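You operate a simulated robot arm through the tools that you are given. There is no shell and no other tool.

You run a simulated two-armed robot. Do the job below in one go: nothing can be reset, and whatever is moved stays where it is left.

JOB
Pack the used blue cartridge in the orange box and mark LINE done.
Fine: stand it inside, shut the lid and close both clips again. Set down upright: what you pick out.

The check looks at the end state, three seconds after you hand in, the way a careful person would. Anything else that was tipped, shoved, dropped, spilled or broken makes it a failure. Lids that push on must go on centred and level and be pressed home; caps that screw on are set level and turned clockwise until they are tight.

ROBOT AND FRAMES
Two 7-joint arms with fingered hands on one trunk that stands fixed in place. Base frame: the origin is at the foot of the trunk, x ahead of it, y to its left, z up. Readings come in m, rad, newtons and seconds.
The left shoulder is at [0.2, 0.135, 1.12], the right one opposite. Payload 4 kg a hand.
Tool frame (each hand has its own): the origin (TCP) lies between the finger pads and is the grasp point; the fingertips stand 0.025 m ahead of it; z points along the fingers, y is the line along which they close. The gripper opens to 0.088 m. The gripper's body begins 0.029 m behind the TCP. The gripper is a hand of 4 fingers: y runs from the thumb to the fingers, the wrist lies at [-0.013, -0.106, -0.174] in the tool frame, and closing takes about 1.5 s.
Orientation is that of the tool frame in the base frame, as a unit quaternion [w, x, y, z]. With the fingers straight down and the wrist toward the robot, the tool's x, y and z point along [0, 1, 0], [1, 0, 0] and [0, 0, -1] of the base frame.

CONTROLS
- The arms move only by the tool step_arm. It takes "left_deltas", "right_deltas" or both (then of equal length, played together; a hand with none holds still); each is a list of rows, each a list of 7 numbers: the turn, a rotation vector about the tool's x, y, z in rad, then the shift along the tool's x, y, z in m, then the gripper command, from -1 (shut) to 1 (fully open), values between in proportion. In form: [[wx, wy, wz, x, y, z, grip], ...]. A call has 1 to 20 rows; each row shifts and turns the commanded pose from where the row before left it, along the tool's axes as they then stand. Rows are played at 5 a second. More than 0.05 m and 0.15 rad between two rows, or a gripper value outside its range, and nothing of the call is played. A pose out of reach is approached as far as the arm can. The call stops where the force on the tool passes 40 N (or 10 N more than at its start, if that is more) or the arm is blocked; 0.2 s more then pass. Each finger travels about 0.153 m/s and halts on what it meets, pressing with about 29 N; the grip force reading is that of the motor and also rises with nothing between the fingers. The clock runs only during rows and for 0.2 s after the last one: add rows that do not move to give the fingers time. It gives the time, the measured TCP pose, the force on the tool (base axes), the opening and the grip force at its end, in the units of the frame above (readings bear some noise), with the torque about the TCP (base axes, N m) and any sound that the robot's microphone picked up, and new pictures: "show" is both (left out), scene, wrist or none (wrist: the cameras of the hands that moved).
- Cameras (640 x 400 px; columns grow to the right, rows downward): "scene" is now at [0.1233, 0.059, 1.7326]; the picture's right is [0.69, -0.73, 0.00], its down [-0.46, -0.43, -0.77] and it looks along [0.56, 0.53, -0.63] (base axes); focal length 250 px, centre (320, 200). "left" rides on the left gripper at [-0.064, -0.083, -0.098] in its tool frame; the picture's right is [-0.62, -0.37, 0.69], its down [0.71, -0.63, 0.30] and it looks along [0.32, 0.68, 0.65] (tool axes); focal length 265 px, centre (320, 200). "right" rides on the right gripper at [0.064, -0.083, -0.098] in its tool frame; the picture's right is [-0.62, 0.37, -0.69], its down [-0.71, -0.63, 0.30] and it looks along [-0.32, 0.68, 0.65] (tool axes); focal length 265 px, centre (320, 200). There is no depth. A picture from a camera that has moved, and an enlarged one, comes with that camera's place and axes in the base frame and with its lens.
- lift_body(by): slides the trunk up (or, below 0, down) by that many m; the arms and the scene camera ride with it, the base frame stays. It gives what a move gives, with no picture.
- preshape(shape, hand): the hand has 4 fingers and takes this shape, open, in about a second: jaw (thumb against the fingers, like two jaws); tri (thumb and two fingers); tip (a fingertip pinch); poke (one finger out to press); point (the index stretched); flat (the hand flat); cup (the hand cupped); fist (a fist). The gripper value then closes the fingers along that shape, each until it touches; the sizes above hold for jaw. It gives what a move gives, with no picture.
- head_to(pan, tilt): turns the head with the scene camera to pan (to the left, within 1.693 rad either way) and tilt (down, from -0.506 to 1.204), counted from straight ahead of the robot. It gives what a move gives, and a new picture of the scene camera.
- close_up(camera, box): a new picture of the part [left, top, right, bottom] of that camera's present view, enlarged. No time passes.
- sign_off(): hands the job in; it is judged then, once.

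Places have to be worked out from the pictures, the camera data and where the tool is seen. Open the grippers and draw the arms clear of the work before you hand the job in, unless the task says otherwise.

The tools are called after "Call:" by a JSON object that holds its "method" and its "body". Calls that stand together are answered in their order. step_arm: Moves the arms, as the interface text tells. Its arguments: {"type":"object","properties":{"left_deltas":{"type":"array"},"right_deltas":{"type":"array"},"show":{"type":"string","enum":["both","scene","wrist","none"]}},"required":[]} The other tools are called the same way: lift_body (by) slides the trunk up or down; preshape (shape, hand) gives the hand a shape; head_to (pan, tilt) turns the head that bears the scene camera; close_up (camera, box) takes an enlarged picture of a part of a camera's view; sign_off () hands the job in.

At the start:

```text
clock: 0.0
left_tcp_pos: [0.4376, 0.4531, 1.5123]
left_tool_rot: [0.0, 0.708, 0.707, 0.0]
left_ft_force: [-0.9, 0.6, 0.5]
left_torque: [0.0, -0.03, 0.04]
left_opening: 0.0877
left_grasp_force: 0.1
left_shape: jaw
right_tcp_pos: [0.5139, 0.0282, 1.5298]
right_tool_rot: [-0.001, 0.707, 0.707, 0.0]
right_ft_force: [-0.3, 0.2, -0.3]
right_torque: [-0.01, 0.0, 0.0]
right_opening: 0.0877
right_grasp_force: 0.1
right_shape: jaw
trunk travel left (down, up): [-0.725, 0.045]
head pan, tilt: [0.757, 0.684]
```

scene: 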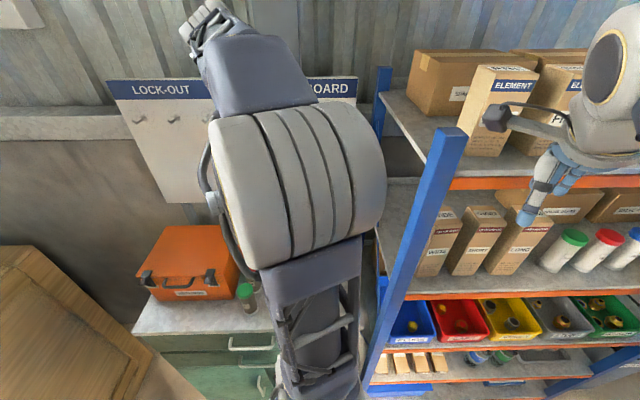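
right: 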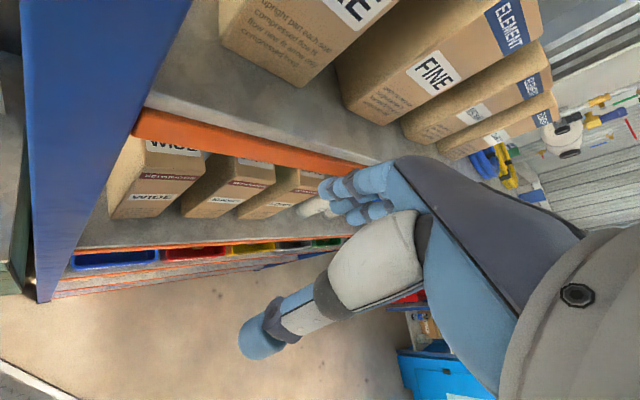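
left: 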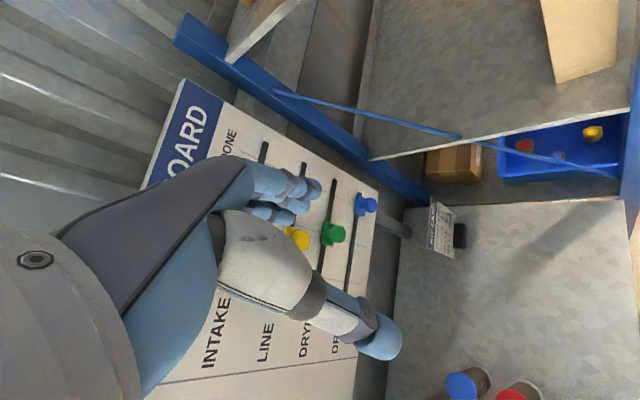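

I start by looking around: the orange box is on a green cabinet ahead-left, a LOCK-OUT BOARD is on the wall, and shelves are ahead. I turn the head to survey the left and get the whole workspace.

Call:
{"method": "head_to", "body": {"pan": 1.2, "tilt": 0.6}}

Call:
{"method": "close_up", "body": {"camera": "left", "box": [140, 60, 460, 400]}}

```text
clock: 0.9
left_tcp_pos: [0.4377, 0.4542, 1.5129]
left_tool_rot: [0.0, 0.707, 0.707, 0.0]
left_ft_force: [0.2, -0.4, -0.7]
left_torque: [0.0, 0.01, 0.0]
left_opening: 0.0876
left_grasp_force: 0.1
left_shape: jaw
right_tcp_pos: [0.514, 0.0284, 1.5294]
right_tool_rot: [0.0, 0.707, 0.707, 0.001]
right_ft_force: [0.2, 0.6, -0.3]
right_torque: [-0.01, 0.0, -0.01]
right_opening: 0.088
right_grasp_force: 0.0
right_shape: jaw
trunk travel left (down, up): [-0.725, 0.045]
head pan, tilt: [1.201, 0.6]
camera scene: at [0.0932, 0.0825, 1.7399], right [0.93, -0.36, 0.0], down [-0.2, -0.53, -0.82], along [0.3, 0.77, -0.57], focal length 250 px, centre (320, 200)
```

scene: 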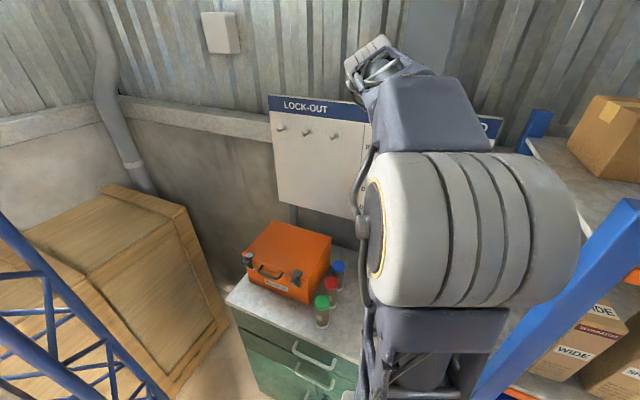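

```text
1.18 times, centred on (300, 230) of left
camera zoom: at [0.355, 0.3895, 1.6105], right [-0.37, -0.62, -0.69], down [-0.63, 0.71, -0.3], along [0.68, 0.32, -0.65], focal length 312 px, centre (344, 165)
```

zoom: 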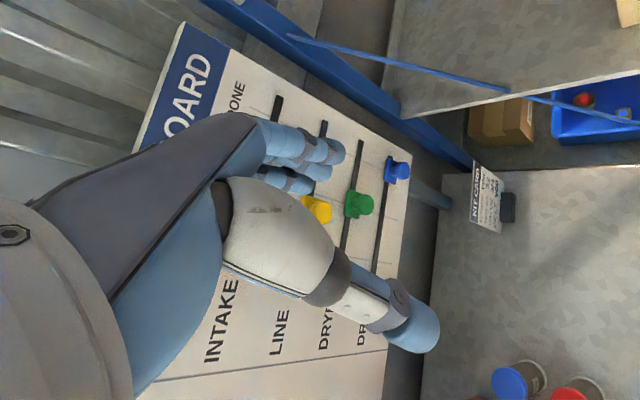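

The board and cabinet face the robot at about 45° to the left. I take close-ups of the cabinet, the card and the cartridges before moving anything.

Call:
{"method": "close_up", "body": {"camera": "scene", "box": [220, 200, 380, 340]}}

Call:
{"method": "close_up", "body": {"camera": "left", "box": [400, 180, 520, 280]}}

Call:
{"method": "close_up", "body": {"camera": "left", "box": [220, 120, 400, 240]}}

```text
2.86 times, centred on (300, 270) of scene
camera zoom: at [0.0932, 0.0825, 1.7399], right [0.93, -0.36, 0.0], down [-0.2, -0.53, -0.82], along [0.3, 0.77, -0.57], focal length 714 px, centre (377, 0)
```

zoom: 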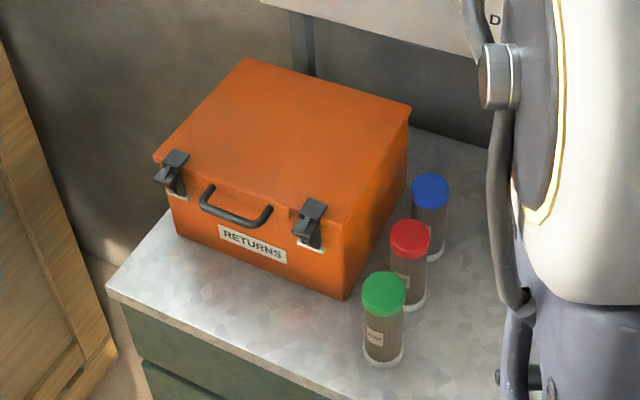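

```text
4.00 times, centred on (460, 230) of left
camera zoom: at [0.355, 0.3895, 1.6105], right [-0.37, -0.62, -0.69], down [-0.63, 0.71, -0.3], along [0.68, 0.32, -0.65], focal length 1062 px, centre (-240, 80)
```

zoom: 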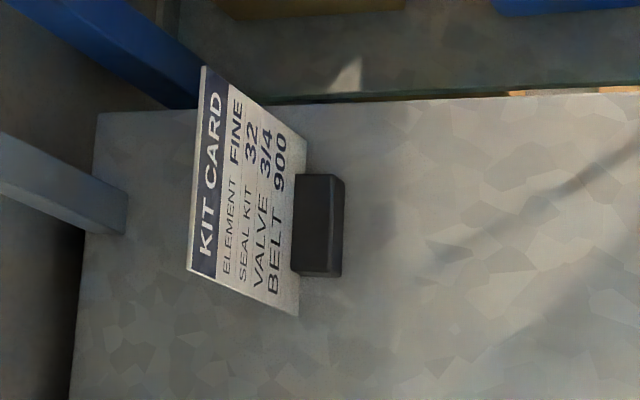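

```text
3.33 times, centred on (310, 180) of left
camera zoom: at [0.355, 0.3895, 1.6105], right [-0.37, -0.62, -0.69], down [-0.63, 0.71, -0.3], along [0.68, 0.32, -0.65], focal length 885 px, centre (353, 267)
```

zoom: 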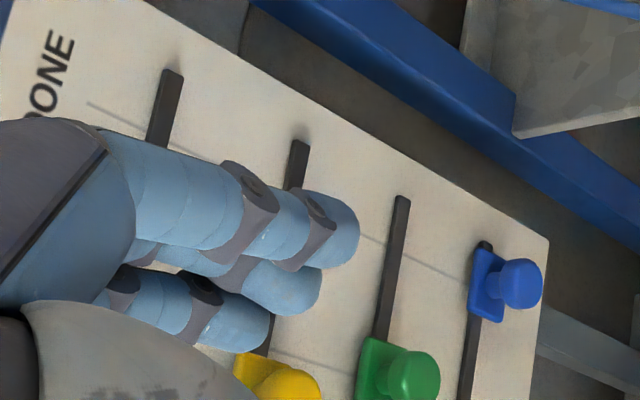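

Blue cap works out at about [0.376, 0.622, 1.03], the RETURNS box (about 0.25 x 0.21 x 0.145 m) at about [0.23, 0.74] with its front facing the robot at 45°. The left arm hides the board, so I lower and yaw the left hand 45° to clear the view.

Call:
{"method": "step_arm", "body": {"left_deltas": [[0, 0, -0.131, 0, 0, 0.03, 1], [0, 0, -0.131, 0, 0, 0.03, 1], [0, 0, -0.131, 0, 0, 0.03, 1], [0, 0, -0.131, 0, 0, 0.03, 1], [0, 0, -0.131, 0, 0, 0.03, 1], [0, 0, -0.131, 0, 0, 0.03, 1]], "show": "both"}}

```text
clock: 2.3
left_tcp_pos: [0.4371, 0.4564, 1.3304]
left_tool_rot: [0.0, 0.381, 0.925, 0.001]
left_ft_force: [0.1, -0.3, -0.1]
left_torque: [0.02, 0.0, 0.01]
left_opening: 0.0875
left_grasp_force: 0.0
left_shape: jaw
right_tcp_pos: [0.5134, 0.0295, 1.5307]
right_tool_rot: [0.0, 0.708, 0.707, 0.0]
right_ft_force: [-0.4, -0.2, -0.3]
right_torque: [-0.01, -0.02, 0.0]
right_opening: 0.0878
right_grasp_force: 0.0
right_shape: jaw
trunk travel left (down, up): [-0.725, 0.045]
head pan, tilt: [1.201, 0.6]
camera scene: at [0.093, 0.0825, 1.7399], right [0.93, -0.36, 0.0], down [-0.2, -0.53, -0.83], along [0.3, 0.77, -0.56], focal length 250 px, centre (320, 200)
camera left: at [0.4249, 0.3515, 1.4291], right [0.18, -0.7, -0.69], down [-0.95, 0.06, -0.31], along [0.25, 0.71, -0.65], focal length 265 px, centre (320, 200)
```

scene: 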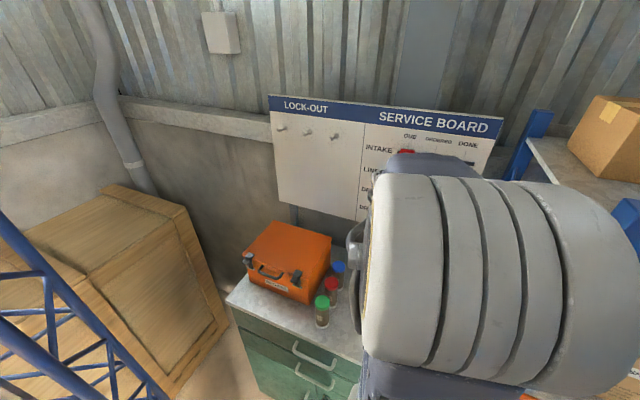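
left: 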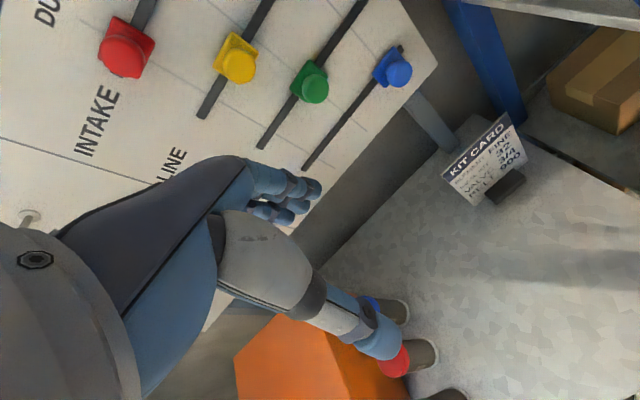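

The board is a SERVICE BOARD with columns DUE / … / DONE and rows INTAKE, LINE, etc. I zoom in on it and on the knobs.

Call:
{"method": "close_up", "body": {"camera": "scene", "box": [350, 90, 510, 190]}}

Call:
{"method": "close_up", "body": {"camera": "left", "box": [80, 0, 460, 220]}}

Call:
{"method": "close_up", "body": {"camera": "scene", "box": [235, 210, 355, 335]}}

```text
4.00 times, centred on (430, 140) of scene
camera zoom: at [0.093, 0.0825, 1.7399], right [0.93, -0.36, 0.0], down [-0.2, -0.53, -0.83], along [0.3, 0.77, -0.56], focal length 999 px, centre (-120, 440)
```

zoom: 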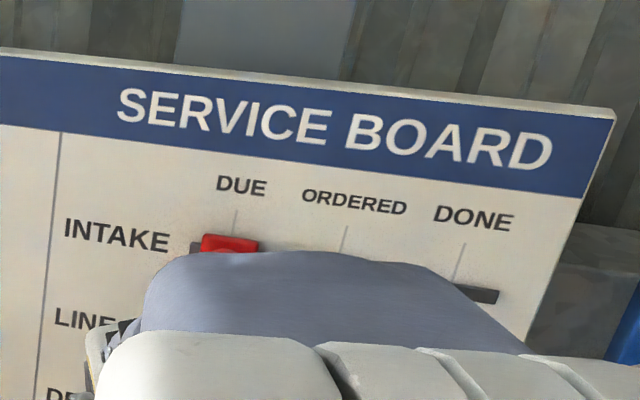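

```text
1.68 times, centred on (270, 110) of left
camera zoom: at [0.4249, 0.3515, 1.4291], right [0.18, -0.7, -0.69], down [-0.95, 0.06, -0.31], along [0.25, 0.71, -0.65], focal length 447 px, centre (404, 352)
```

zoom: 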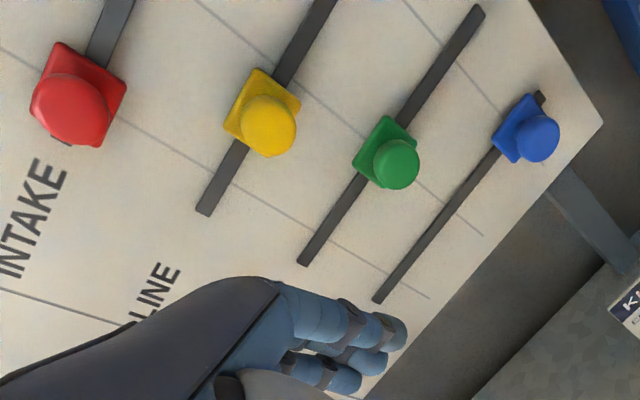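

```text
3.20 times, centred on (295, 272) of scene
camera zoom: at [0.093, 0.0825, 1.7399], right [0.93, -0.36, 0.0], down [-0.2, -0.53, -0.83], along [0.3, 0.77, -0.56], focal length 799 px, centre (400, -32)
```

zoom: 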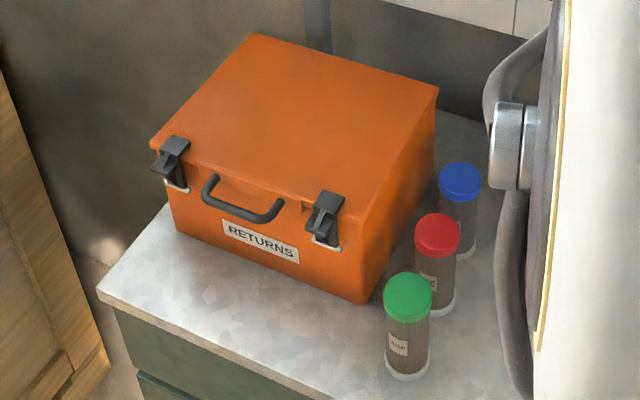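

LINE (yellow) sits at ORDERED, DRAIN (blue) shows what DONE looks like. Next I bring the left hand in front of and above the box, high up, so that its wrist camera sees the clips.

Call:
{"method": "step_arm", "body": {"left_deltas": [[0, 0, 0, 0.039, -0.021, 0, 1], [0, 0, 0, 0.039, -0.021, 0, 1], [0, 0, 0, 0.039, -0.021, 0, 1], [0, 0, 0, 0.039, -0.021, 0, 1], [0, 0, 0, 0.039, -0.021, 0, 1], [0, 0, 0, 0.039, -0.021, 0, 1], [0, 0, 0, 0.039, -0.021, 0, 1], [0, 0, 0, 0.039, -0.021, 0, 1], [0, 0, 0, 0, 0, 0, 1]], "show": "both"}}

```text
clock: 4.3
left_tcp_pos: [0.0963, 0.557, 1.3326]
left_tool_rot: [0.001, 0.382, 0.924, 0.001]
left_ft_force: [0.5, -0.3, 1.2]
left_torque: [-0.01, 0.03, 0.0]
left_opening: 0.0877
left_grasp_force: 0.0
left_shape: jaw
right_tcp_pos: [0.5138, 0.0299, 1.5293]
right_tool_rot: [0.0, 0.707, 0.707, 0.0]
right_ft_force: [-0.3, -0.1, -0.3]
right_torque: [0.01, 0.01, 0.03]
right_opening: 0.0876
right_grasp_force: 0.0
right_shape: jaw
trunk travel left (down, up): [-0.725, 0.045]
head pan, tilt: [1.201, 0.6]
camera scene: at [0.0931, 0.0826, 1.7399], right [0.93, -0.36, 0.0], down [-0.2, -0.53, -0.83], along [0.3, 0.77, -0.56], focal length 250 px, centre (320, 200)
camera left: at [0.0847, 0.4534, 1.4301], right [0.18, -0.7, -0.69], down [-0.95, 0.06, -0.3], along [0.25, 0.71, -0.65], focal length 265 px, centre (320, 200)
```

scene: 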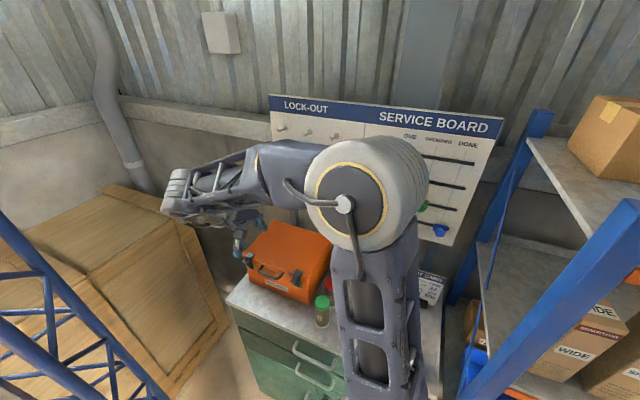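
left: 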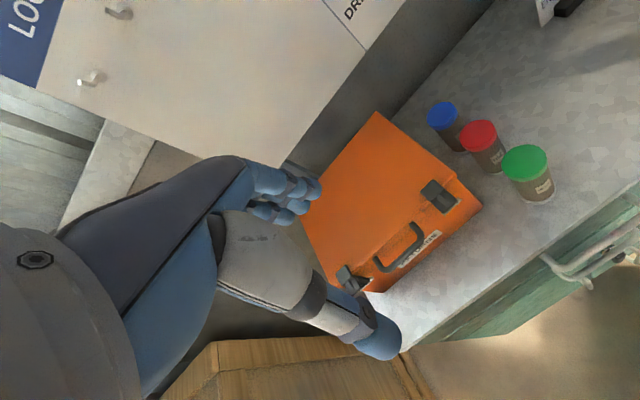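

The left camera now sees the box from above; I zoom on the clips, the cartridges, and the rest of the scene.

Call:
{"method": "close_up", "body": {"camera": "left", "box": [310, 100, 570, 310]}}

Call:
{"method": "close_up", "body": {"camera": "left", "box": [400, 160, 500, 240]}}

Call:
{"method": "close_up", "body": {"camera": "scene", "box": [230, 210, 340, 330]}}

```text
1.90 times, centred on (440, 205) of left
camera zoom: at [0.0847, 0.4534, 1.4301], right [0.18, -0.7, -0.69], down [-0.95, 0.06, -0.3], along [0.25, 0.71, -0.65], focal length 506 px, centre (91, 190)
```

zoom: 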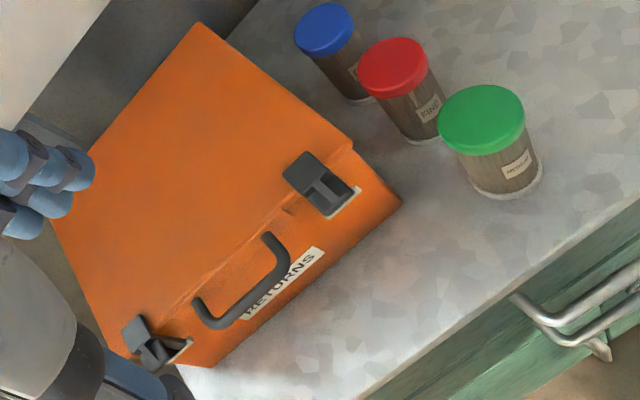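

```text
5.00 times, centred on (450, 200) of left
camera zoom: at [0.0847, 0.4534, 1.4301], right [0.18, -0.7, -0.69], down [-0.95, 0.06, -0.3], along [0.25, 0.71, -0.65], focal length 1327 px, centre (-330, 200)
```

zoom: 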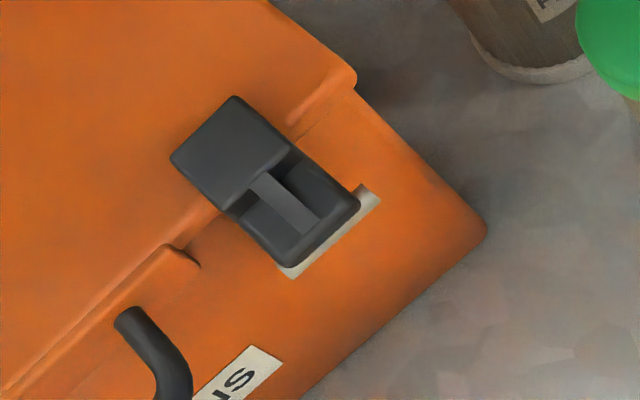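

```text
3.33 times, centred on (285, 270) of scene
camera zoom: at [0.0931, 0.0826, 1.7399], right [0.93, -0.36, 0.0], down [-0.2, -0.53, -0.83], along [0.3, 0.77, -0.56], focal length 833 px, centre (437, -33)
```

zoom: 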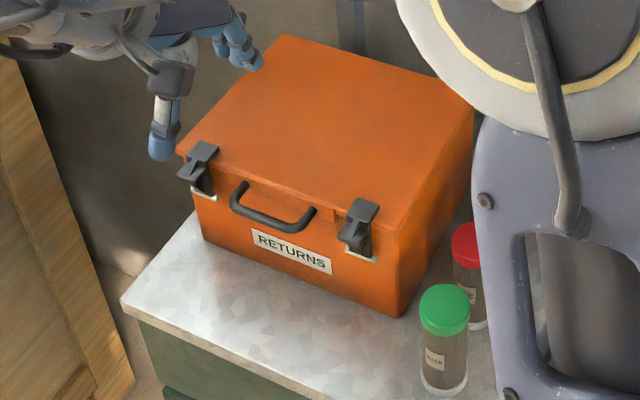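

The clips look like over-centre latches hooked over the lid edge. I lower the left hand in front of the box and tilt it so its camera looks at the right-hand clip more from the front.

Call:
{"method": "step_arm", "body": {"left_deltas": [[0, 0, 0, -0.013, 0, 0.04, 1], [0, 0, 0, -0.013, 0, 0.04, 1], [0, 0, 0, -0.013, 0, 0.04, 1], [0, 0, 0, -0.013, 0, 0.04, 1], [-0.1, 0, 0, -0.013, 0, 0.02, 1], [-0.1, 0, 0, 0, 0, 0, 1], [-0.1, 0, 0, 0, 0, 0, 1], [-0.1, 0, 0, 0, 0, 0, 1], [-0.1, 0, 0, 0, 0, 0, 1], [-0.1, 0, 0, 0, 0, 0, 1], [0, 0, 0, 0, 0, 0, 1]], "show": "both"}}

```text
clock: 6.7
left_tcp_pos: [0.1442, 0.5089, 1.153]
left_tool_rot: [0.113, 0.365, 0.883, 0.273]
left_ft_force: [0.1, 0.4, 0.8]
left_torque: [0.01, 0.01, -0.04]
left_opening: 0.0877
left_grasp_force: 0.1
left_shape: jaw
right_tcp_pos: [0.5142, 0.0304, 1.53]
right_tool_rot: [0.0, 0.707, 0.707, 0.0]
right_ft_force: [-0.6, 0.3, 0.0]
right_torque: [0.02, 0.0, 0.01]
right_opening: 0.0876
right_grasp_force: 0.1
right_shape: jaw
trunk travel left (down, up): [-0.725, 0.045]
head pan, tilt: [1.201, 0.6]
camera scene: at [0.0931, 0.0826, 1.7399], right [0.93, -0.36, 0.0], down [-0.2, -0.53, -0.83], along [0.3, 0.77, -0.56], focal length 250 px, centre (320, 200)
camera left: at [0.1024, 0.3764, 1.1869], right [0.5, -0.38, -0.78], down [-0.75, 0.26, -0.61], along [0.43, 0.89, -0.15], focal length 265 px, centre (320, 200)
```

scene: 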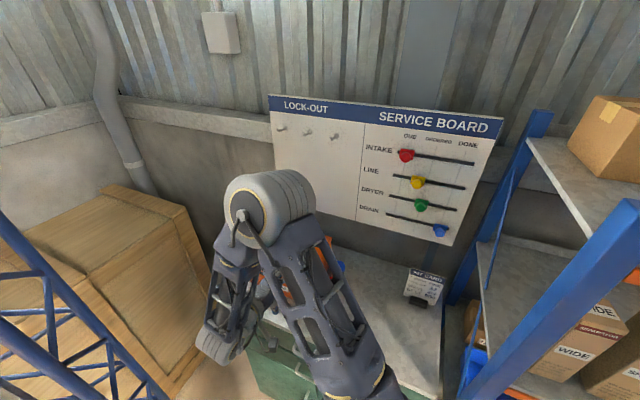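
left: 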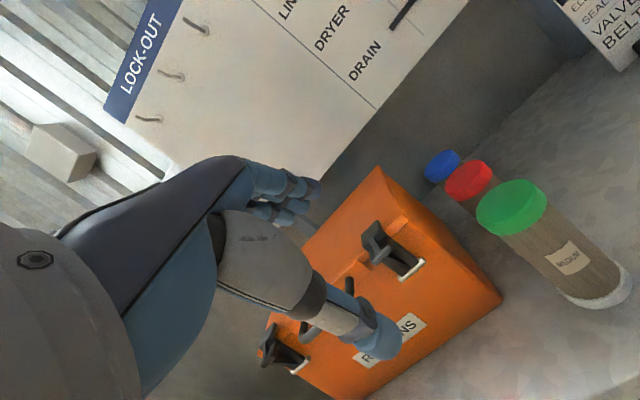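

Now the board is unobstructed in the scene view and the clip is visible from the front. I zoom in on both.

Call:
{"method": "close_up", "body": {"camera": "scene", "box": [350, 110, 510, 250]}}

Call:
{"method": "close_up", "body": {"camera": "left", "box": [330, 190, 450, 310]}}

Call:
{"method": "close_up", "body": {"camera": "left", "box": [400, 120, 640, 320]}}

Call:
{"method": "close_up", "body": {"camera": "left", "box": [240, 160, 520, 400]}}

```text
2.86 times, centred on (430, 180) of scene
camera zoom: at [0.0931, 0.0826, 1.7399], right [0.93, -0.36, 0.0], down [-0.2, -0.53, -0.83], along [0.3, 0.77, -0.56], focal length 714 px, centre (6, 257)
```

zoom: 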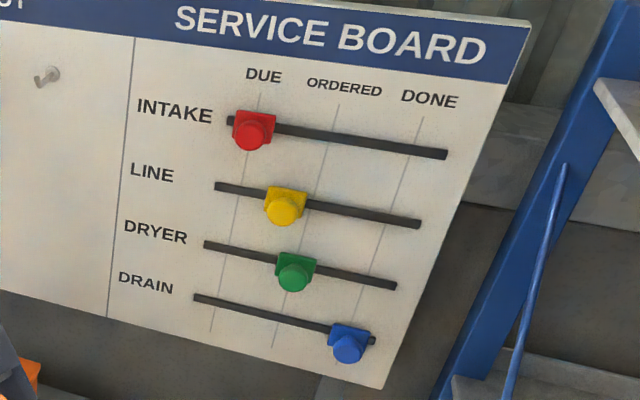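

```text
3.33 times, centred on (390, 250) of left
camera zoom: at [0.1024, 0.3764, 1.1869], right [0.5, -0.38, -0.78], down [-0.75, 0.26, -0.61], along [0.43, 0.89, -0.15], focal length 885 px, centre (87, 33)
```

zoom: 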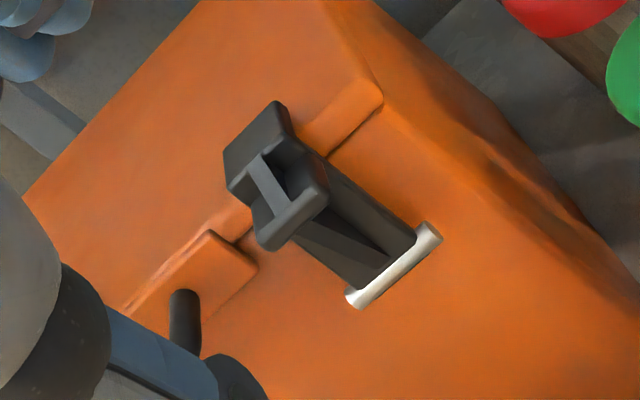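

```text
2.00 times, centred on (520, 220) of left
camera zoom: at [0.1024, 0.3764, 1.1869], right [0.5, -0.38, -0.78], down [-0.75, 0.26, -0.61], along [0.43, 0.89, -0.15], focal length 531 px, centre (-80, 160)
```

zoom: 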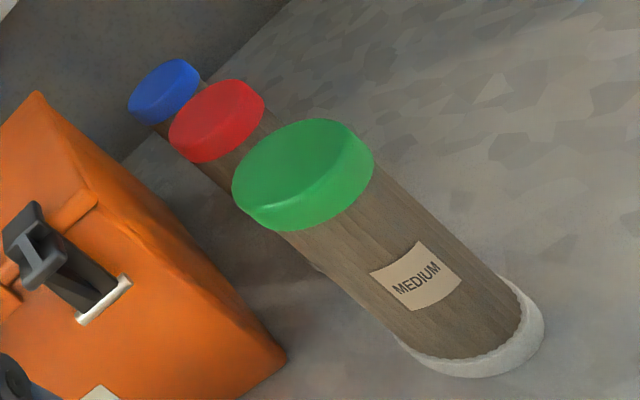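

```text
1.67 times, centred on (380, 280) of left
camera zoom: at [0.1024, 0.3764, 1.1869], right [0.5, -0.38, -0.78], down [-0.75, 0.26, -0.61], along [0.43, 0.89, -0.15], focal length 442 px, centre (220, 67)
```

zoom: 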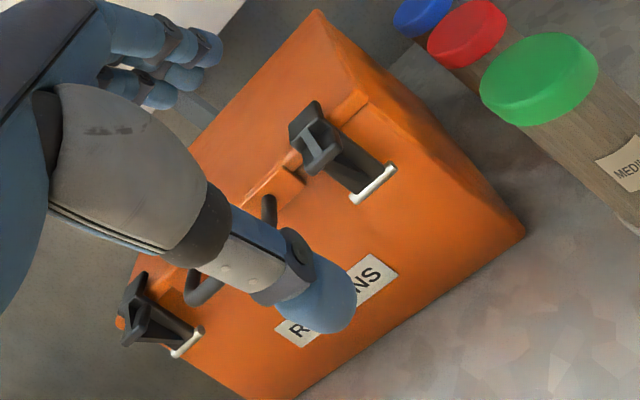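

The latches hinge on the white pin (z≈1.026) on the body, and hook over the lid edge with a tab projecting out to about u=0.555 (u = 45° direction). I'll level the hand and yaw it another 90° so it can pinch a clip from its sides and swing it about its hinge axis.

Call:
{"method": "step_arm", "body": {"left_deltas": [[0.12, 0, 0, 0, 0, -0.01, 1], [0.12, 0, 0, 0, 0, -0.01, 1], [0.12, 0, 0, 0, 0, -0.01, 1], [0.12, 0, 0, 0, 0, -0.01, 1], [0.12, 0, 0, 0, 0, -0.01, 1], [0, 0, -0.143, 0, 0, -0.01, 1], [0, 0, -0.143, 0, 0, -0.01, 1], [0, 0, -0.143, 0, 0, -0.01, 1], [0, 0, -0.143, 0, 0, -0.01, 1], [0, 0, -0.143, 0, 0, -0.01, 1], [0, 0, -0.143, 0, 0, 0, 1], [0, 0, -0.143, 0, 0, 0, 1], [0, 0, -0.143, 0, 0, 0, 1], [0, 0, -0.143, 0, 0, 0, 1], [0, 0, -0.143, 0, 0, 0, 1], [0, 0, -0.143, 0, 0, 0, 1], [0, 0, 0, 0, 0, 0, 1]], "show": "both"}}

```text
clock: 10.3
left_tcp_pos: [0.1319, 0.4961, 1.2495]
left_tool_rot: [0.0, -0.385, 0.923, 0.0]
left_ft_force: [-0.2, 0.3, -0.1]
left_torque: [-0.03, -0.02, -0.01]
left_opening: 0.0877
left_grasp_force: 0.0
left_shape: jaw
right_tcp_pos: [0.5146, 0.0297, 1.5293]
right_tool_rot: [0.001, 0.707, 0.707, 0.0]
right_ft_force: [0.9, -0.2, -0.3]
right_torque: [0.0, 0.02, 0.02]
right_opening: 0.0877
right_grasp_force: 0.1
right_shape: jaw
trunk travel left (down, up): [-0.725, 0.045]
head pan, tilt: [1.201, 0.6]
camera scene: at [0.0932, 0.0826, 1.7399], right [0.93, -0.36, 0.0], down [-0.2, -0.53, -0.83], along [0.3, 0.77, -0.56], focal length 250 px, centre (320, 200)
camera left: at [0.2367, 0.484, 1.3472], right [0.7, 0.18, -0.69], down [-0.06, -0.95, -0.3], along [-0.71, 0.25, -0.65], focal length 265 px, centre (320, 200)
```

scene: 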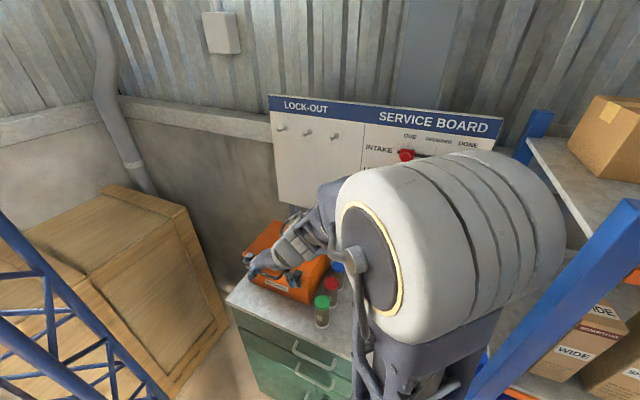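
left: 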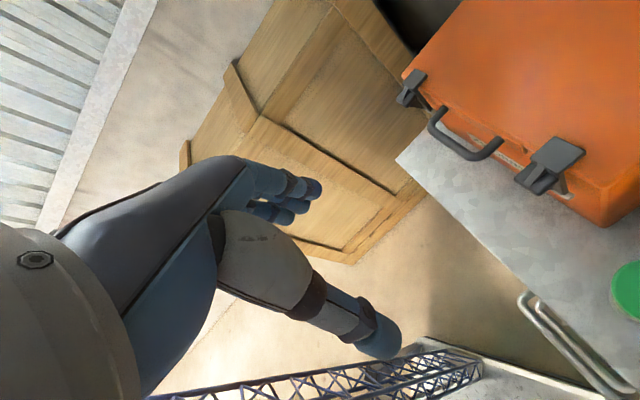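

Orientation reached. I zoom on the right clip from this side view to see its shape before approaching.

Call:
{"method": "close_up", "body": {"camera": "left", "box": [490, 120, 610, 210]}}

Call:
{"method": "close_up", "body": {"camera": "left", "box": [380, 60, 510, 170]}}

Call:
{"method": "close_up", "body": {"camera": "scene", "box": [225, 190, 385, 310]}}

```text
4.44 times, centred on (550, 165) of left
camera zoom: at [0.2367, 0.484, 1.3472], right [0.7, 0.18, -0.69], down [-0.06, -0.95, -0.3], along [-0.71, 0.25, -0.65], focal length 1180 px, centre (-702, 356)
```

zoom: 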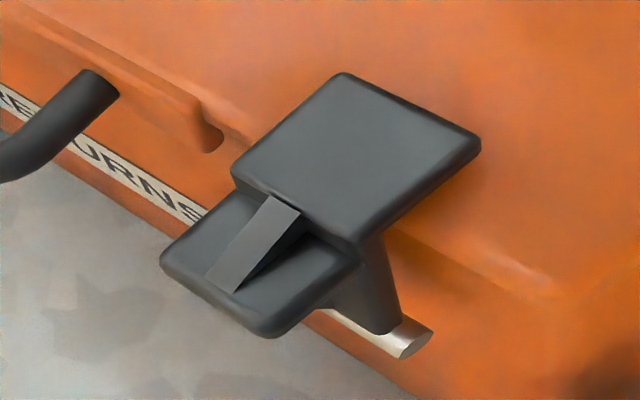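

```text
3.64 times, centred on (445, 115) of left
camera zoom: at [0.2367, 0.484, 1.3472], right [0.7, 0.18, -0.69], down [-0.06, -0.95, -0.3], along [-0.71, 0.25, -0.65], focal length 965 px, centre (-134, 509)
```

zoom: 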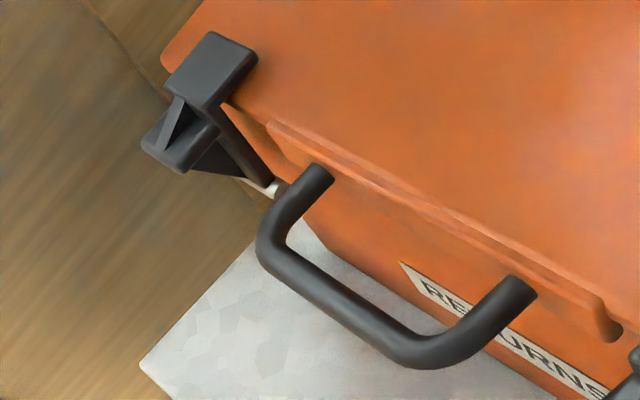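

```text
3.33 times, centred on (305, 250) of scene
camera zoom: at [0.0932, 0.0826, 1.7399], right [0.93, -0.36, 0.0], down [-0.2, -0.53, -0.83], along [0.3, 0.77, -0.56], focal length 833 px, centre (370, 33)
```

zoom: 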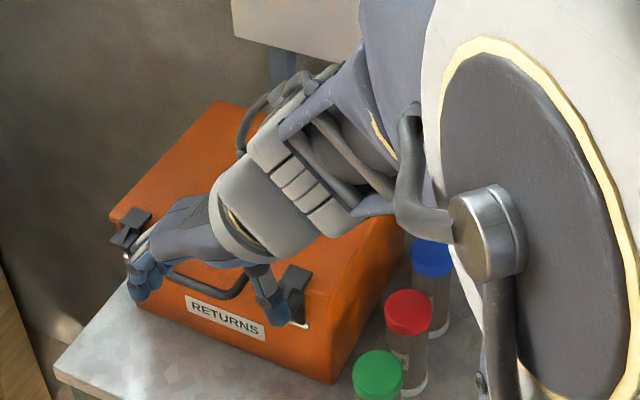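

I zoom further on the hand itself to judge how wide the finger group is along the tool's x axis.

Call:
{"method": "close_up", "body": {"camera": "scene", "box": [235, 235, 315, 290]}}

Call:
{"method": "close_up", "body": {"camera": "left", "box": [180, 140, 420, 370]}}

```text
7.27 times, centred on (275, 262) of scene
camera zoom: at [0.0932, 0.0826, 1.7399], right [0.93, -0.36, 0.0], down [-0.2, -0.53, -0.83], along [0.3, 0.77, -0.56], focal length 1817 px, centre (647, -254)
```

zoom: 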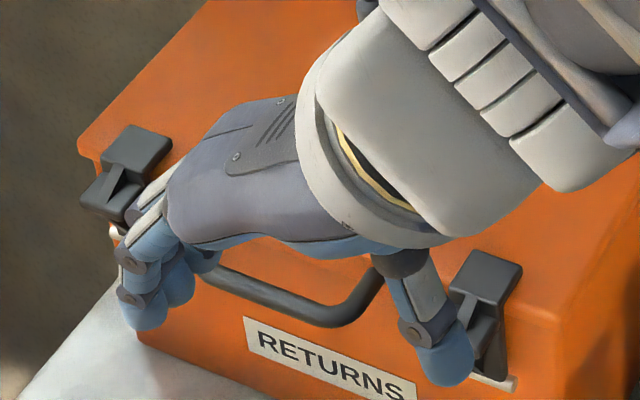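

```text
1.74 times, centred on (300, 255) of left
camera zoom: at [0.2367, 0.484, 1.3472], right [0.7, 0.18, -0.69], down [-0.06, -0.95, -0.3], along [-0.71, 0.25, -0.65], focal length 462 px, centre (355, 104)
```

zoom: 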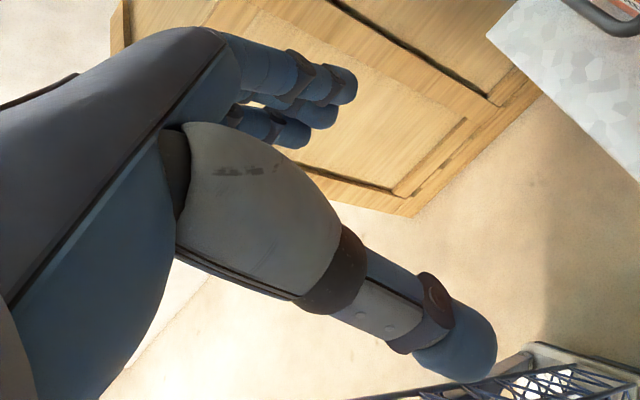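

The jaw has three fingers side by side (about 5 cm wide), too wide beside a clip. I try the "tip" pinch shape and look at it.

Call:
{"method": "preshape", "body": {"shape": "tip", "hand": "left"}}

Call:
{"method": "close_up", "body": {"camera": "scene", "box": [235, 235, 315, 290]}}

Call:
{"method": "close_up", "body": {"camera": "left", "box": [180, 140, 420, 370]}}

```text
clock: 11.2
left_tcp_pos: [0.1316, 0.4965, 1.2484]
left_tool_rot: [0.0, -0.384, 0.923, 0.0]
left_ft_force: [-0.5, -0.3, 0.1]
left_torque: [0.05, 0.03, -0.01]
left_opening: 0.0876
left_grasp_force: 0.1
left_shape: tip
right_tcp_pos: [0.5136, 0.0281, 1.5303]
right_tool_rot: [-0.001, 0.707, 0.707, 0.0]
right_ft_force: [-0.4, -0.2, 0.2]
right_torque: [-0.01, -0.03, 0.02]
right_opening: 0.0878
right_grasp_force: 0.1
right_shape: jaw
trunk travel left (down, up): [-0.725, 0.045]
head pan, tilt: [1.201, 0.6]
```

```text
7.27 times, centred on (275, 262) of scene
camera zoom: at [0.0931, 0.0826, 1.7399], right [0.93, -0.36, 0.0], down [-0.2, -0.53, -0.83], along [0.3, 0.77, -0.56], focal length 1817 px, centre (647, -254)
```

zoom: 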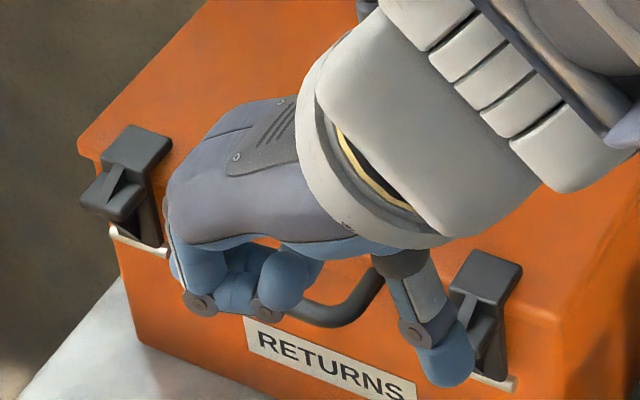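

```text
1.74 times, centred on (300, 255) of left
camera zoom: at [0.2367, 0.4838, 1.3471], right [0.7, 0.18, -0.69], down [-0.06, -0.95, -0.3], along [-0.71, 0.25, -0.65], focal length 462 px, centre (355, 104)
```

zoom: 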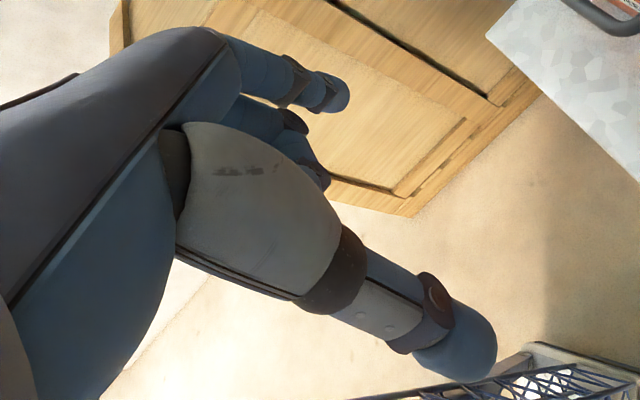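

In "tip" the index stays out and two fingers curl. I also look at "poke", which could press the clip's tab down with one finger.

Call:
{"method": "preshape", "body": {"shape": "poke", "hand": "left"}}

Call:
{"method": "close_up", "body": {"camera": "scene", "box": [235, 235, 315, 290]}}

Call:
{"method": "close_up", "body": {"camera": "left", "box": [180, 140, 420, 370]}}

```text
clock: 12.1
left_tcp_pos: [0.1324, 0.4963, 1.2487]
left_tool_rot: [0.0, -0.385, 0.923, 0.001]
left_ft_force: [-0.1, 0.8, -1.4]
left_torque: [-0.05, 0.02, -0.02]
left_opening: 0.0
left_grasp_force: 0.1
left_shape: poke
right_tcp_pos: [0.5135, 0.03, 1.5301]
right_tool_rot: [0.0, 0.707, 0.707, -0.001]
right_ft_force: [0.2, 0.6, 0.5]
right_torque: [-0.01, 0.01, 0.01]
right_opening: 0.0877
right_grasp_force: 0.0
right_shape: jaw
trunk travel left (down, up): [-0.725, 0.045]
head pan, tilt: [1.201, 0.6]
```

```text
7.27 times, centred on (275, 262) of scene
camera zoom: at [0.0931, 0.0826, 1.7399], right [0.93, -0.36, 0.0], down [-0.2, -0.53, -0.83], along [0.3, 0.77, -0.56], focal length 1817 px, centre (647, -254)
```

zoom: 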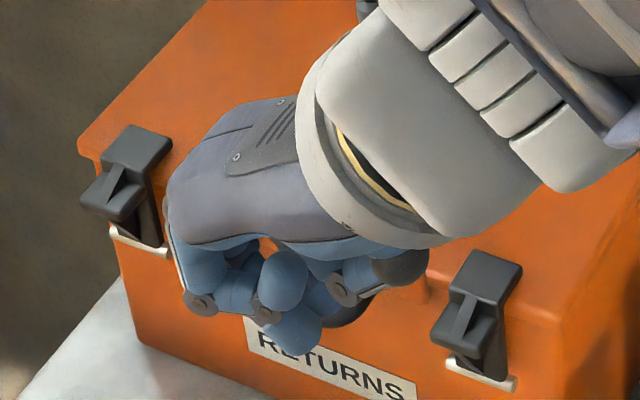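

```text
1.74 times, centred on (300, 255) of left
camera zoom: at [0.2367, 0.4838, 1.3471], right [0.7, 0.18, -0.69], down [-0.06, -0.95, -0.3], along [-0.71, 0.25, -0.65], focal length 462 px, centre (355, 104)
```

zoom: 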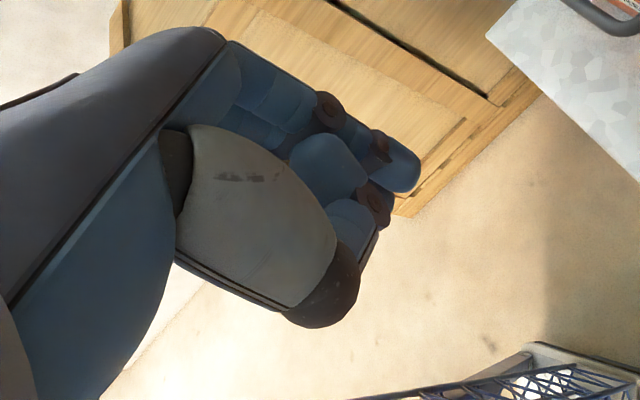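

"poke" puts one fingertip about 27 mm ahead of the TCP, ideal to press a tab (tab at u≈0.556–0.571, v≈-0.276, z≈1.07; hinge u≈0.577, z≈1.026). I move the fingertip above the right clip's tab.

Call:
{"method": "step_arm", "body": {"left_deltas": [[0, 0, 0, -0.027, 0.005, 0.0, -1], [0, 0, 0, -0.027, 0.005, 0.0, -1], [0, 0, 0, -0.027, 0.005, 0.02, -1], [0, 0, 0, -0.028, 0.004, 0.02, -1], [0, 0, 0, 0, 0, 0.03, -1], [0, 0, 0, 0, 0, 0.03, -1], [0, 0, 0, 0, 0, 0.0, -1]], "show": "both"}}

Call:
{"method": "close_up", "body": {"camera": "scene", "box": [240, 220, 340, 300]}}

Call:
{"method": "close_up", "body": {"camera": "left", "box": [280, 160, 460, 290]}}

```text
clock: 13.7
left_tcp_pos: [0.195, 0.5856, 1.1476]
left_tool_rot: [0.0, -0.384, 0.923, 0.0]
left_ft_force: [0.2, -0.5, 0.8]
left_torque: [-0.03, -0.01, 0.02]
left_opening: 0.0
left_grasp_force: 0.1
left_shape: poke
right_tcp_pos: [0.5156, 0.0291, 1.5281]
right_tool_rot: [0.0, 0.707, 0.708, 0.0]
right_ft_force: [0.1, 1.6, 0.8]
right_torque: [-0.06, 0.01, -0.01]
right_opening: 0.0878
right_grasp_force: 0.0
right_shape: jaw
trunk travel left (down, up): [-0.725, 0.045]
head pan, tilt: [1.201, 0.6]
camera scene: at [0.0932, 0.0826, 1.7399], right [0.93, -0.36, 0.0], down [-0.2, -0.53, -0.83], along [0.3, 0.77, -0.56], focal length 250 px, centre (320, 200)
camera left: at [0.299, 0.5732, 1.2459], right [0.7, 0.18, -0.69], down [-0.06, -0.95, -0.3], along [-0.71, 0.25, -0.65], focal length 265 px, centre (320, 200)
```

scene: 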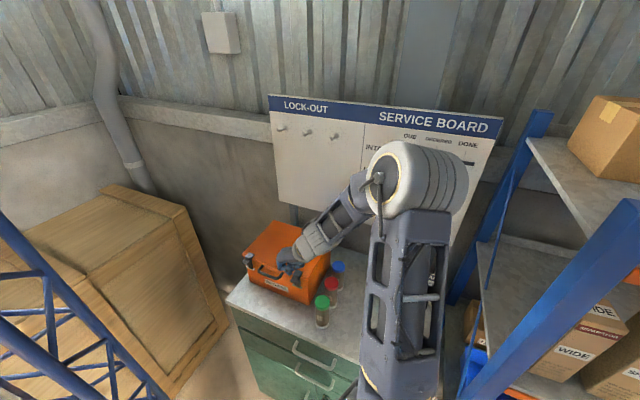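
left: 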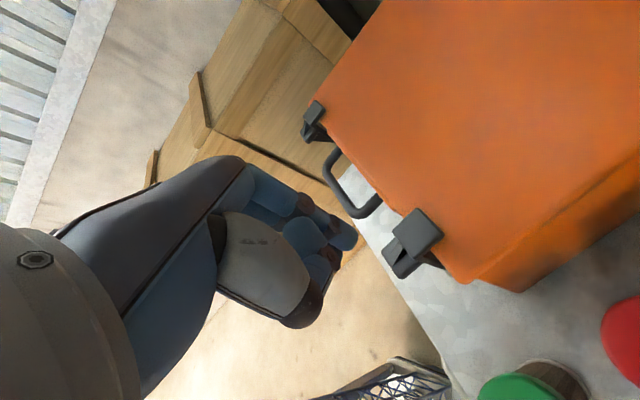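

```text
5.00 times, centred on (290, 260) of scene
camera zoom: at [0.0932, 0.0826, 1.7399], right [0.93, -0.36, 0.0], down [-0.2, -0.53, -0.83], along [0.3, 0.77, -0.56], focal length 1249 px, centre (470, -100)
```

zoom: 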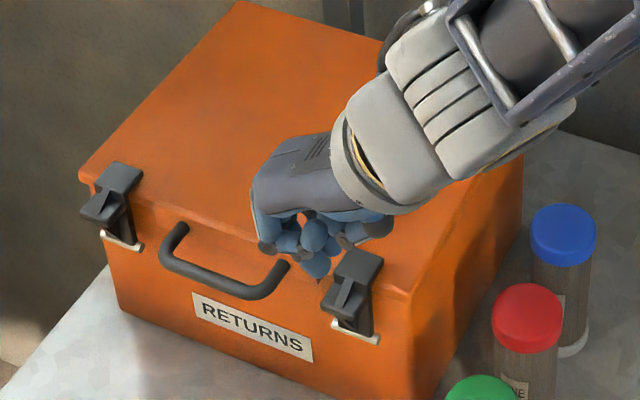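

```text
3.08 times, centred on (370, 225) of left
camera zoom: at [0.299, 0.5732, 1.2459], right [0.7, 0.18, -0.69], down [-0.06, -0.95, -0.3], along [-0.71, 0.25, -0.65], focal length 817 px, centre (166, 123)
```

zoom: 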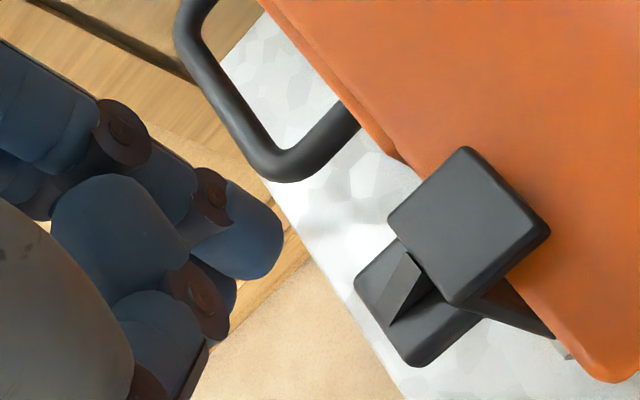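

The fingertip hovers about 5 cm above the right tab, slightly left; I shift 4 mm right and come down until it nearly touches.

Call:
{"method": "step_arm", "body": {"left_deltas": [[0, 0, 0, 0, -0.004, 0.015, -1], [0, 0, 0, 0, 0, 0.015, -1], [0, 0, 0, 0, 0, 0.01, -1], [0, 0, 0, 0, 0, 0.003, -1], [0, 0, 0, 0, 0, 0.003, -1]], "show": "none"}}

Call:
{"method": "close_up", "body": {"camera": "scene", "box": [240, 220, 340, 300]}}

Call:
{"method": "close_up", "body": {"camera": "left", "box": [280, 160, 460, 290]}}

```text
clock: 14.9
left_tcp_pos: [0.1968, 0.5844, 1.1045]
left_tool_rot: [0.0, -0.384, 0.923, -0.001]
left_ft_force: [-0.7, -0.8, 3.3]
left_torque: [-0.01, 0.03, 0.0]
left_opening: 0.0001
left_grasp_force: 0.1
left_shape: poke
right_tcp_pos: [0.5138, 0.0281, 1.5301]
right_tool_rot: [-0.001, 0.707, 0.707, 0.0]
right_ft_force: [-0.1, -0.1, -0.4]
right_torque: [0.0, 0.0, 0.0]
right_opening: 0.0874
right_grasp_force: 0.0
right_shape: jaw
trunk travel left (down, up): [-0.725, 0.045]
head pan, tilt: [1.201, 0.6]
```

```text
5.00 times, centred on (290, 260) of scene
camera zoom: at [0.0931, 0.0825, 1.74], right [0.93, -0.36, 0.0], down [-0.2, -0.53, -0.83], along [0.3, 0.77, -0.56], focal length 1249 px, centre (470, -100)
```

zoom: 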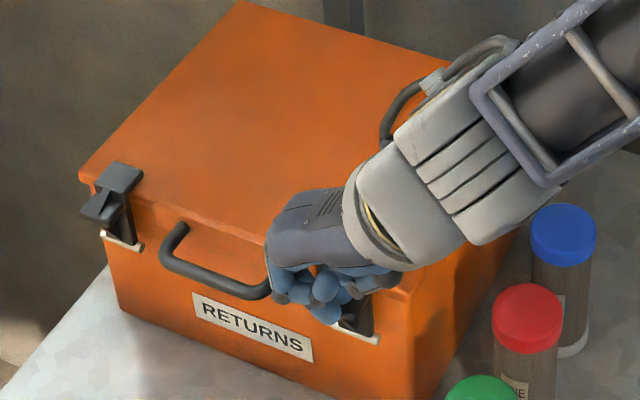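

```text
3.08 times, centred on (370, 225) of left
camera zoom: at [0.3023, 0.5719, 1.201], right [0.7, 0.18, -0.69], down [-0.06, -0.95, -0.3], along [-0.71, 0.25, -0.65], focal length 817 px, centre (166, 123)
```

zoom: 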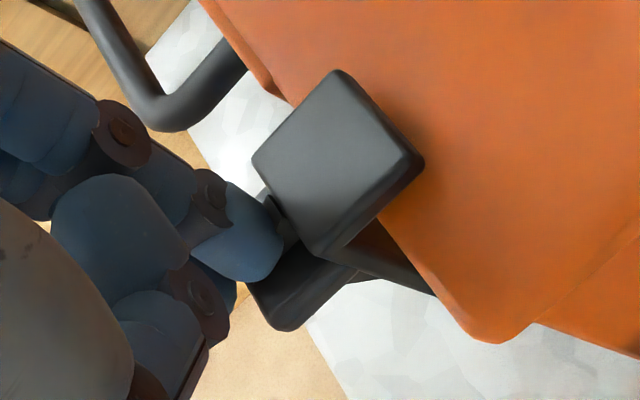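

Light contact (3.3 N) at TCP z=1.1045, fingertip is on the tab. I press down in small steps, moving slightly outward along the clip's arc, and check the force and sound.

Call:
{"method": "step_arm", "body": {"left_deltas": [[0, 0, 0, 0, -0.001, 0.002, -1], [0, 0, 0, 0.001, 0, 0.002, -1], [0, 0, 0, 0.001, 0, 0.002, -1], [0, 0, 0, 0.002, 0, 0.002, -1]], "show": "none"}}

Call:
{"method": "close_up", "body": {"camera": "scene", "box": [240, 220, 340, 300]}}

Call:
{"method": "close_up", "body": {"camera": "left", "box": [280, 160, 460, 290]}}

```text
clock: 15.7
left_tcp_pos: [0.1931, 0.5849, 1.0999]
left_tool_rot: [-0.001, -0.389, 0.921, 0.004]
left_ft_force: [-2.5, -5.7, 18.5]
left_torque: [-0.03, -0.06, 0.01]
left_opening: 0.0
left_grasp_force: 0.0
left_shape: poke
right_tcp_pos: [0.5136, 0.0293, 1.5304]
right_tool_rot: [0.0, 0.707, 0.708, 0.0]
right_ft_force: [-1.3, 0.0, -0.2]
right_torque: [0.01, 0.02, 0.02]
right_opening: 0.0877
right_grasp_force: 0.0
right_shape: jaw
trunk travel left (down, up): [-0.725, 0.045]
head pan, tilt: [1.201, 0.6]
stopped in row 3 (left hand): the force on the tool passed its limit at 42 N (the readings are from after the stop); the commanded pose is now the measured one
```

```text
5.00 times, centred on (290, 260) of scene
camera zoom: at [0.0928, 0.0816, 1.7398], right [0.93, -0.36, 0.0], down [-0.2, -0.53, -0.83], along [0.3, 0.77, -0.56], focal length 1249 px, centre (470, -100)
```

zoom: 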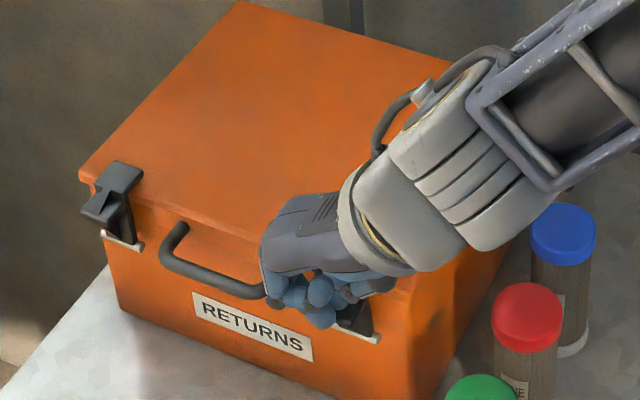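

```text
3.08 times, centred on (370, 225) of left
camera zoom: at [0.2989, 0.5717, 1.1982], right [0.69, 0.19, -0.69], down [-0.05, -0.95, -0.31], along [-0.72, 0.25, -0.65], focal length 817 px, centre (166, 123)
```

zoom: 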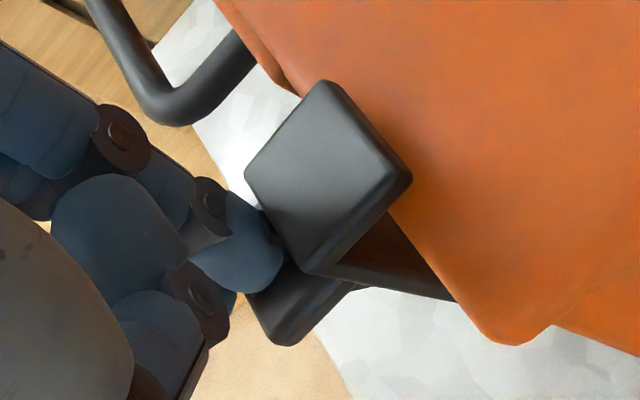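

The force limit tripped at 42 N, but the clip did rotate a few degrees relative to the box. I press on more slowly, following its arc outward.

Call:
{"method": "step_arm", "body": {"left_deltas": [[0, 0, 0, 0.001, 0, 0.001, -1], [0, 0, 0, 0.001, 0, 0.001, -1], [0, 0, 0, 0.001, 0, 0.001, -1], [0, 0, 0, 0.001, 0, 0.001, -1], [0, 0, 0, 0.001, 0, 0.001, -1], [0, 0, 0, 0.001, 0, 0.001, -1]], "show": "none"}}

Call:
{"method": "close_up", "body": {"camera": "left", "box": [280, 160, 460, 290]}}

```text
clock: 16.7
left_tcp_pos: [0.188, 0.5823, 1.0974]
left_tool_rot: [-0.001, -0.391, 0.92, 0.005]
left_ft_force: [-2.9, -7.9, 19.0]
left_torque: [-0.07, -0.14, -0.05]
left_opening: 0.0
left_grasp_force: 0.1
left_shape: poke
right_tcp_pos: [0.5128, 0.0271, 1.5293]
right_tool_rot: [0.0, 0.706, 0.708, 0.0]
right_ft_force: [-0.4, 0.0, 0.2]
right_torque: [0.02, 0.01, 0.01]
right_opening: 0.0877
right_grasp_force: 0.0
right_shape: jaw
trunk travel left (down, up): [-0.725, 0.045]
head pan, tilt: [1.201, 0.6]
stopped in row 5 (left hand): the force on the tool passed its limit at 41 N (the readings are from after the stop); the commanded pose is now the measured one
```

```text
3.08 times, centred on (370, 225) of left
camera zoom: at [0.294, 0.5697, 1.1956], right [0.69, 0.2, -0.69], down [-0.04, -0.95, -0.31], along [-0.72, 0.25, -0.65], focal length 817 px, centre (166, 123)
```

zoom: 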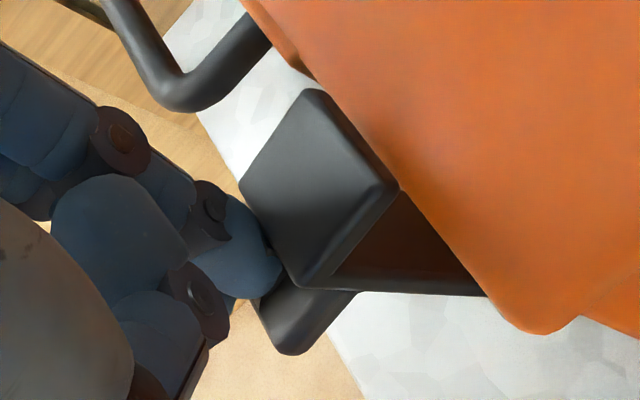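

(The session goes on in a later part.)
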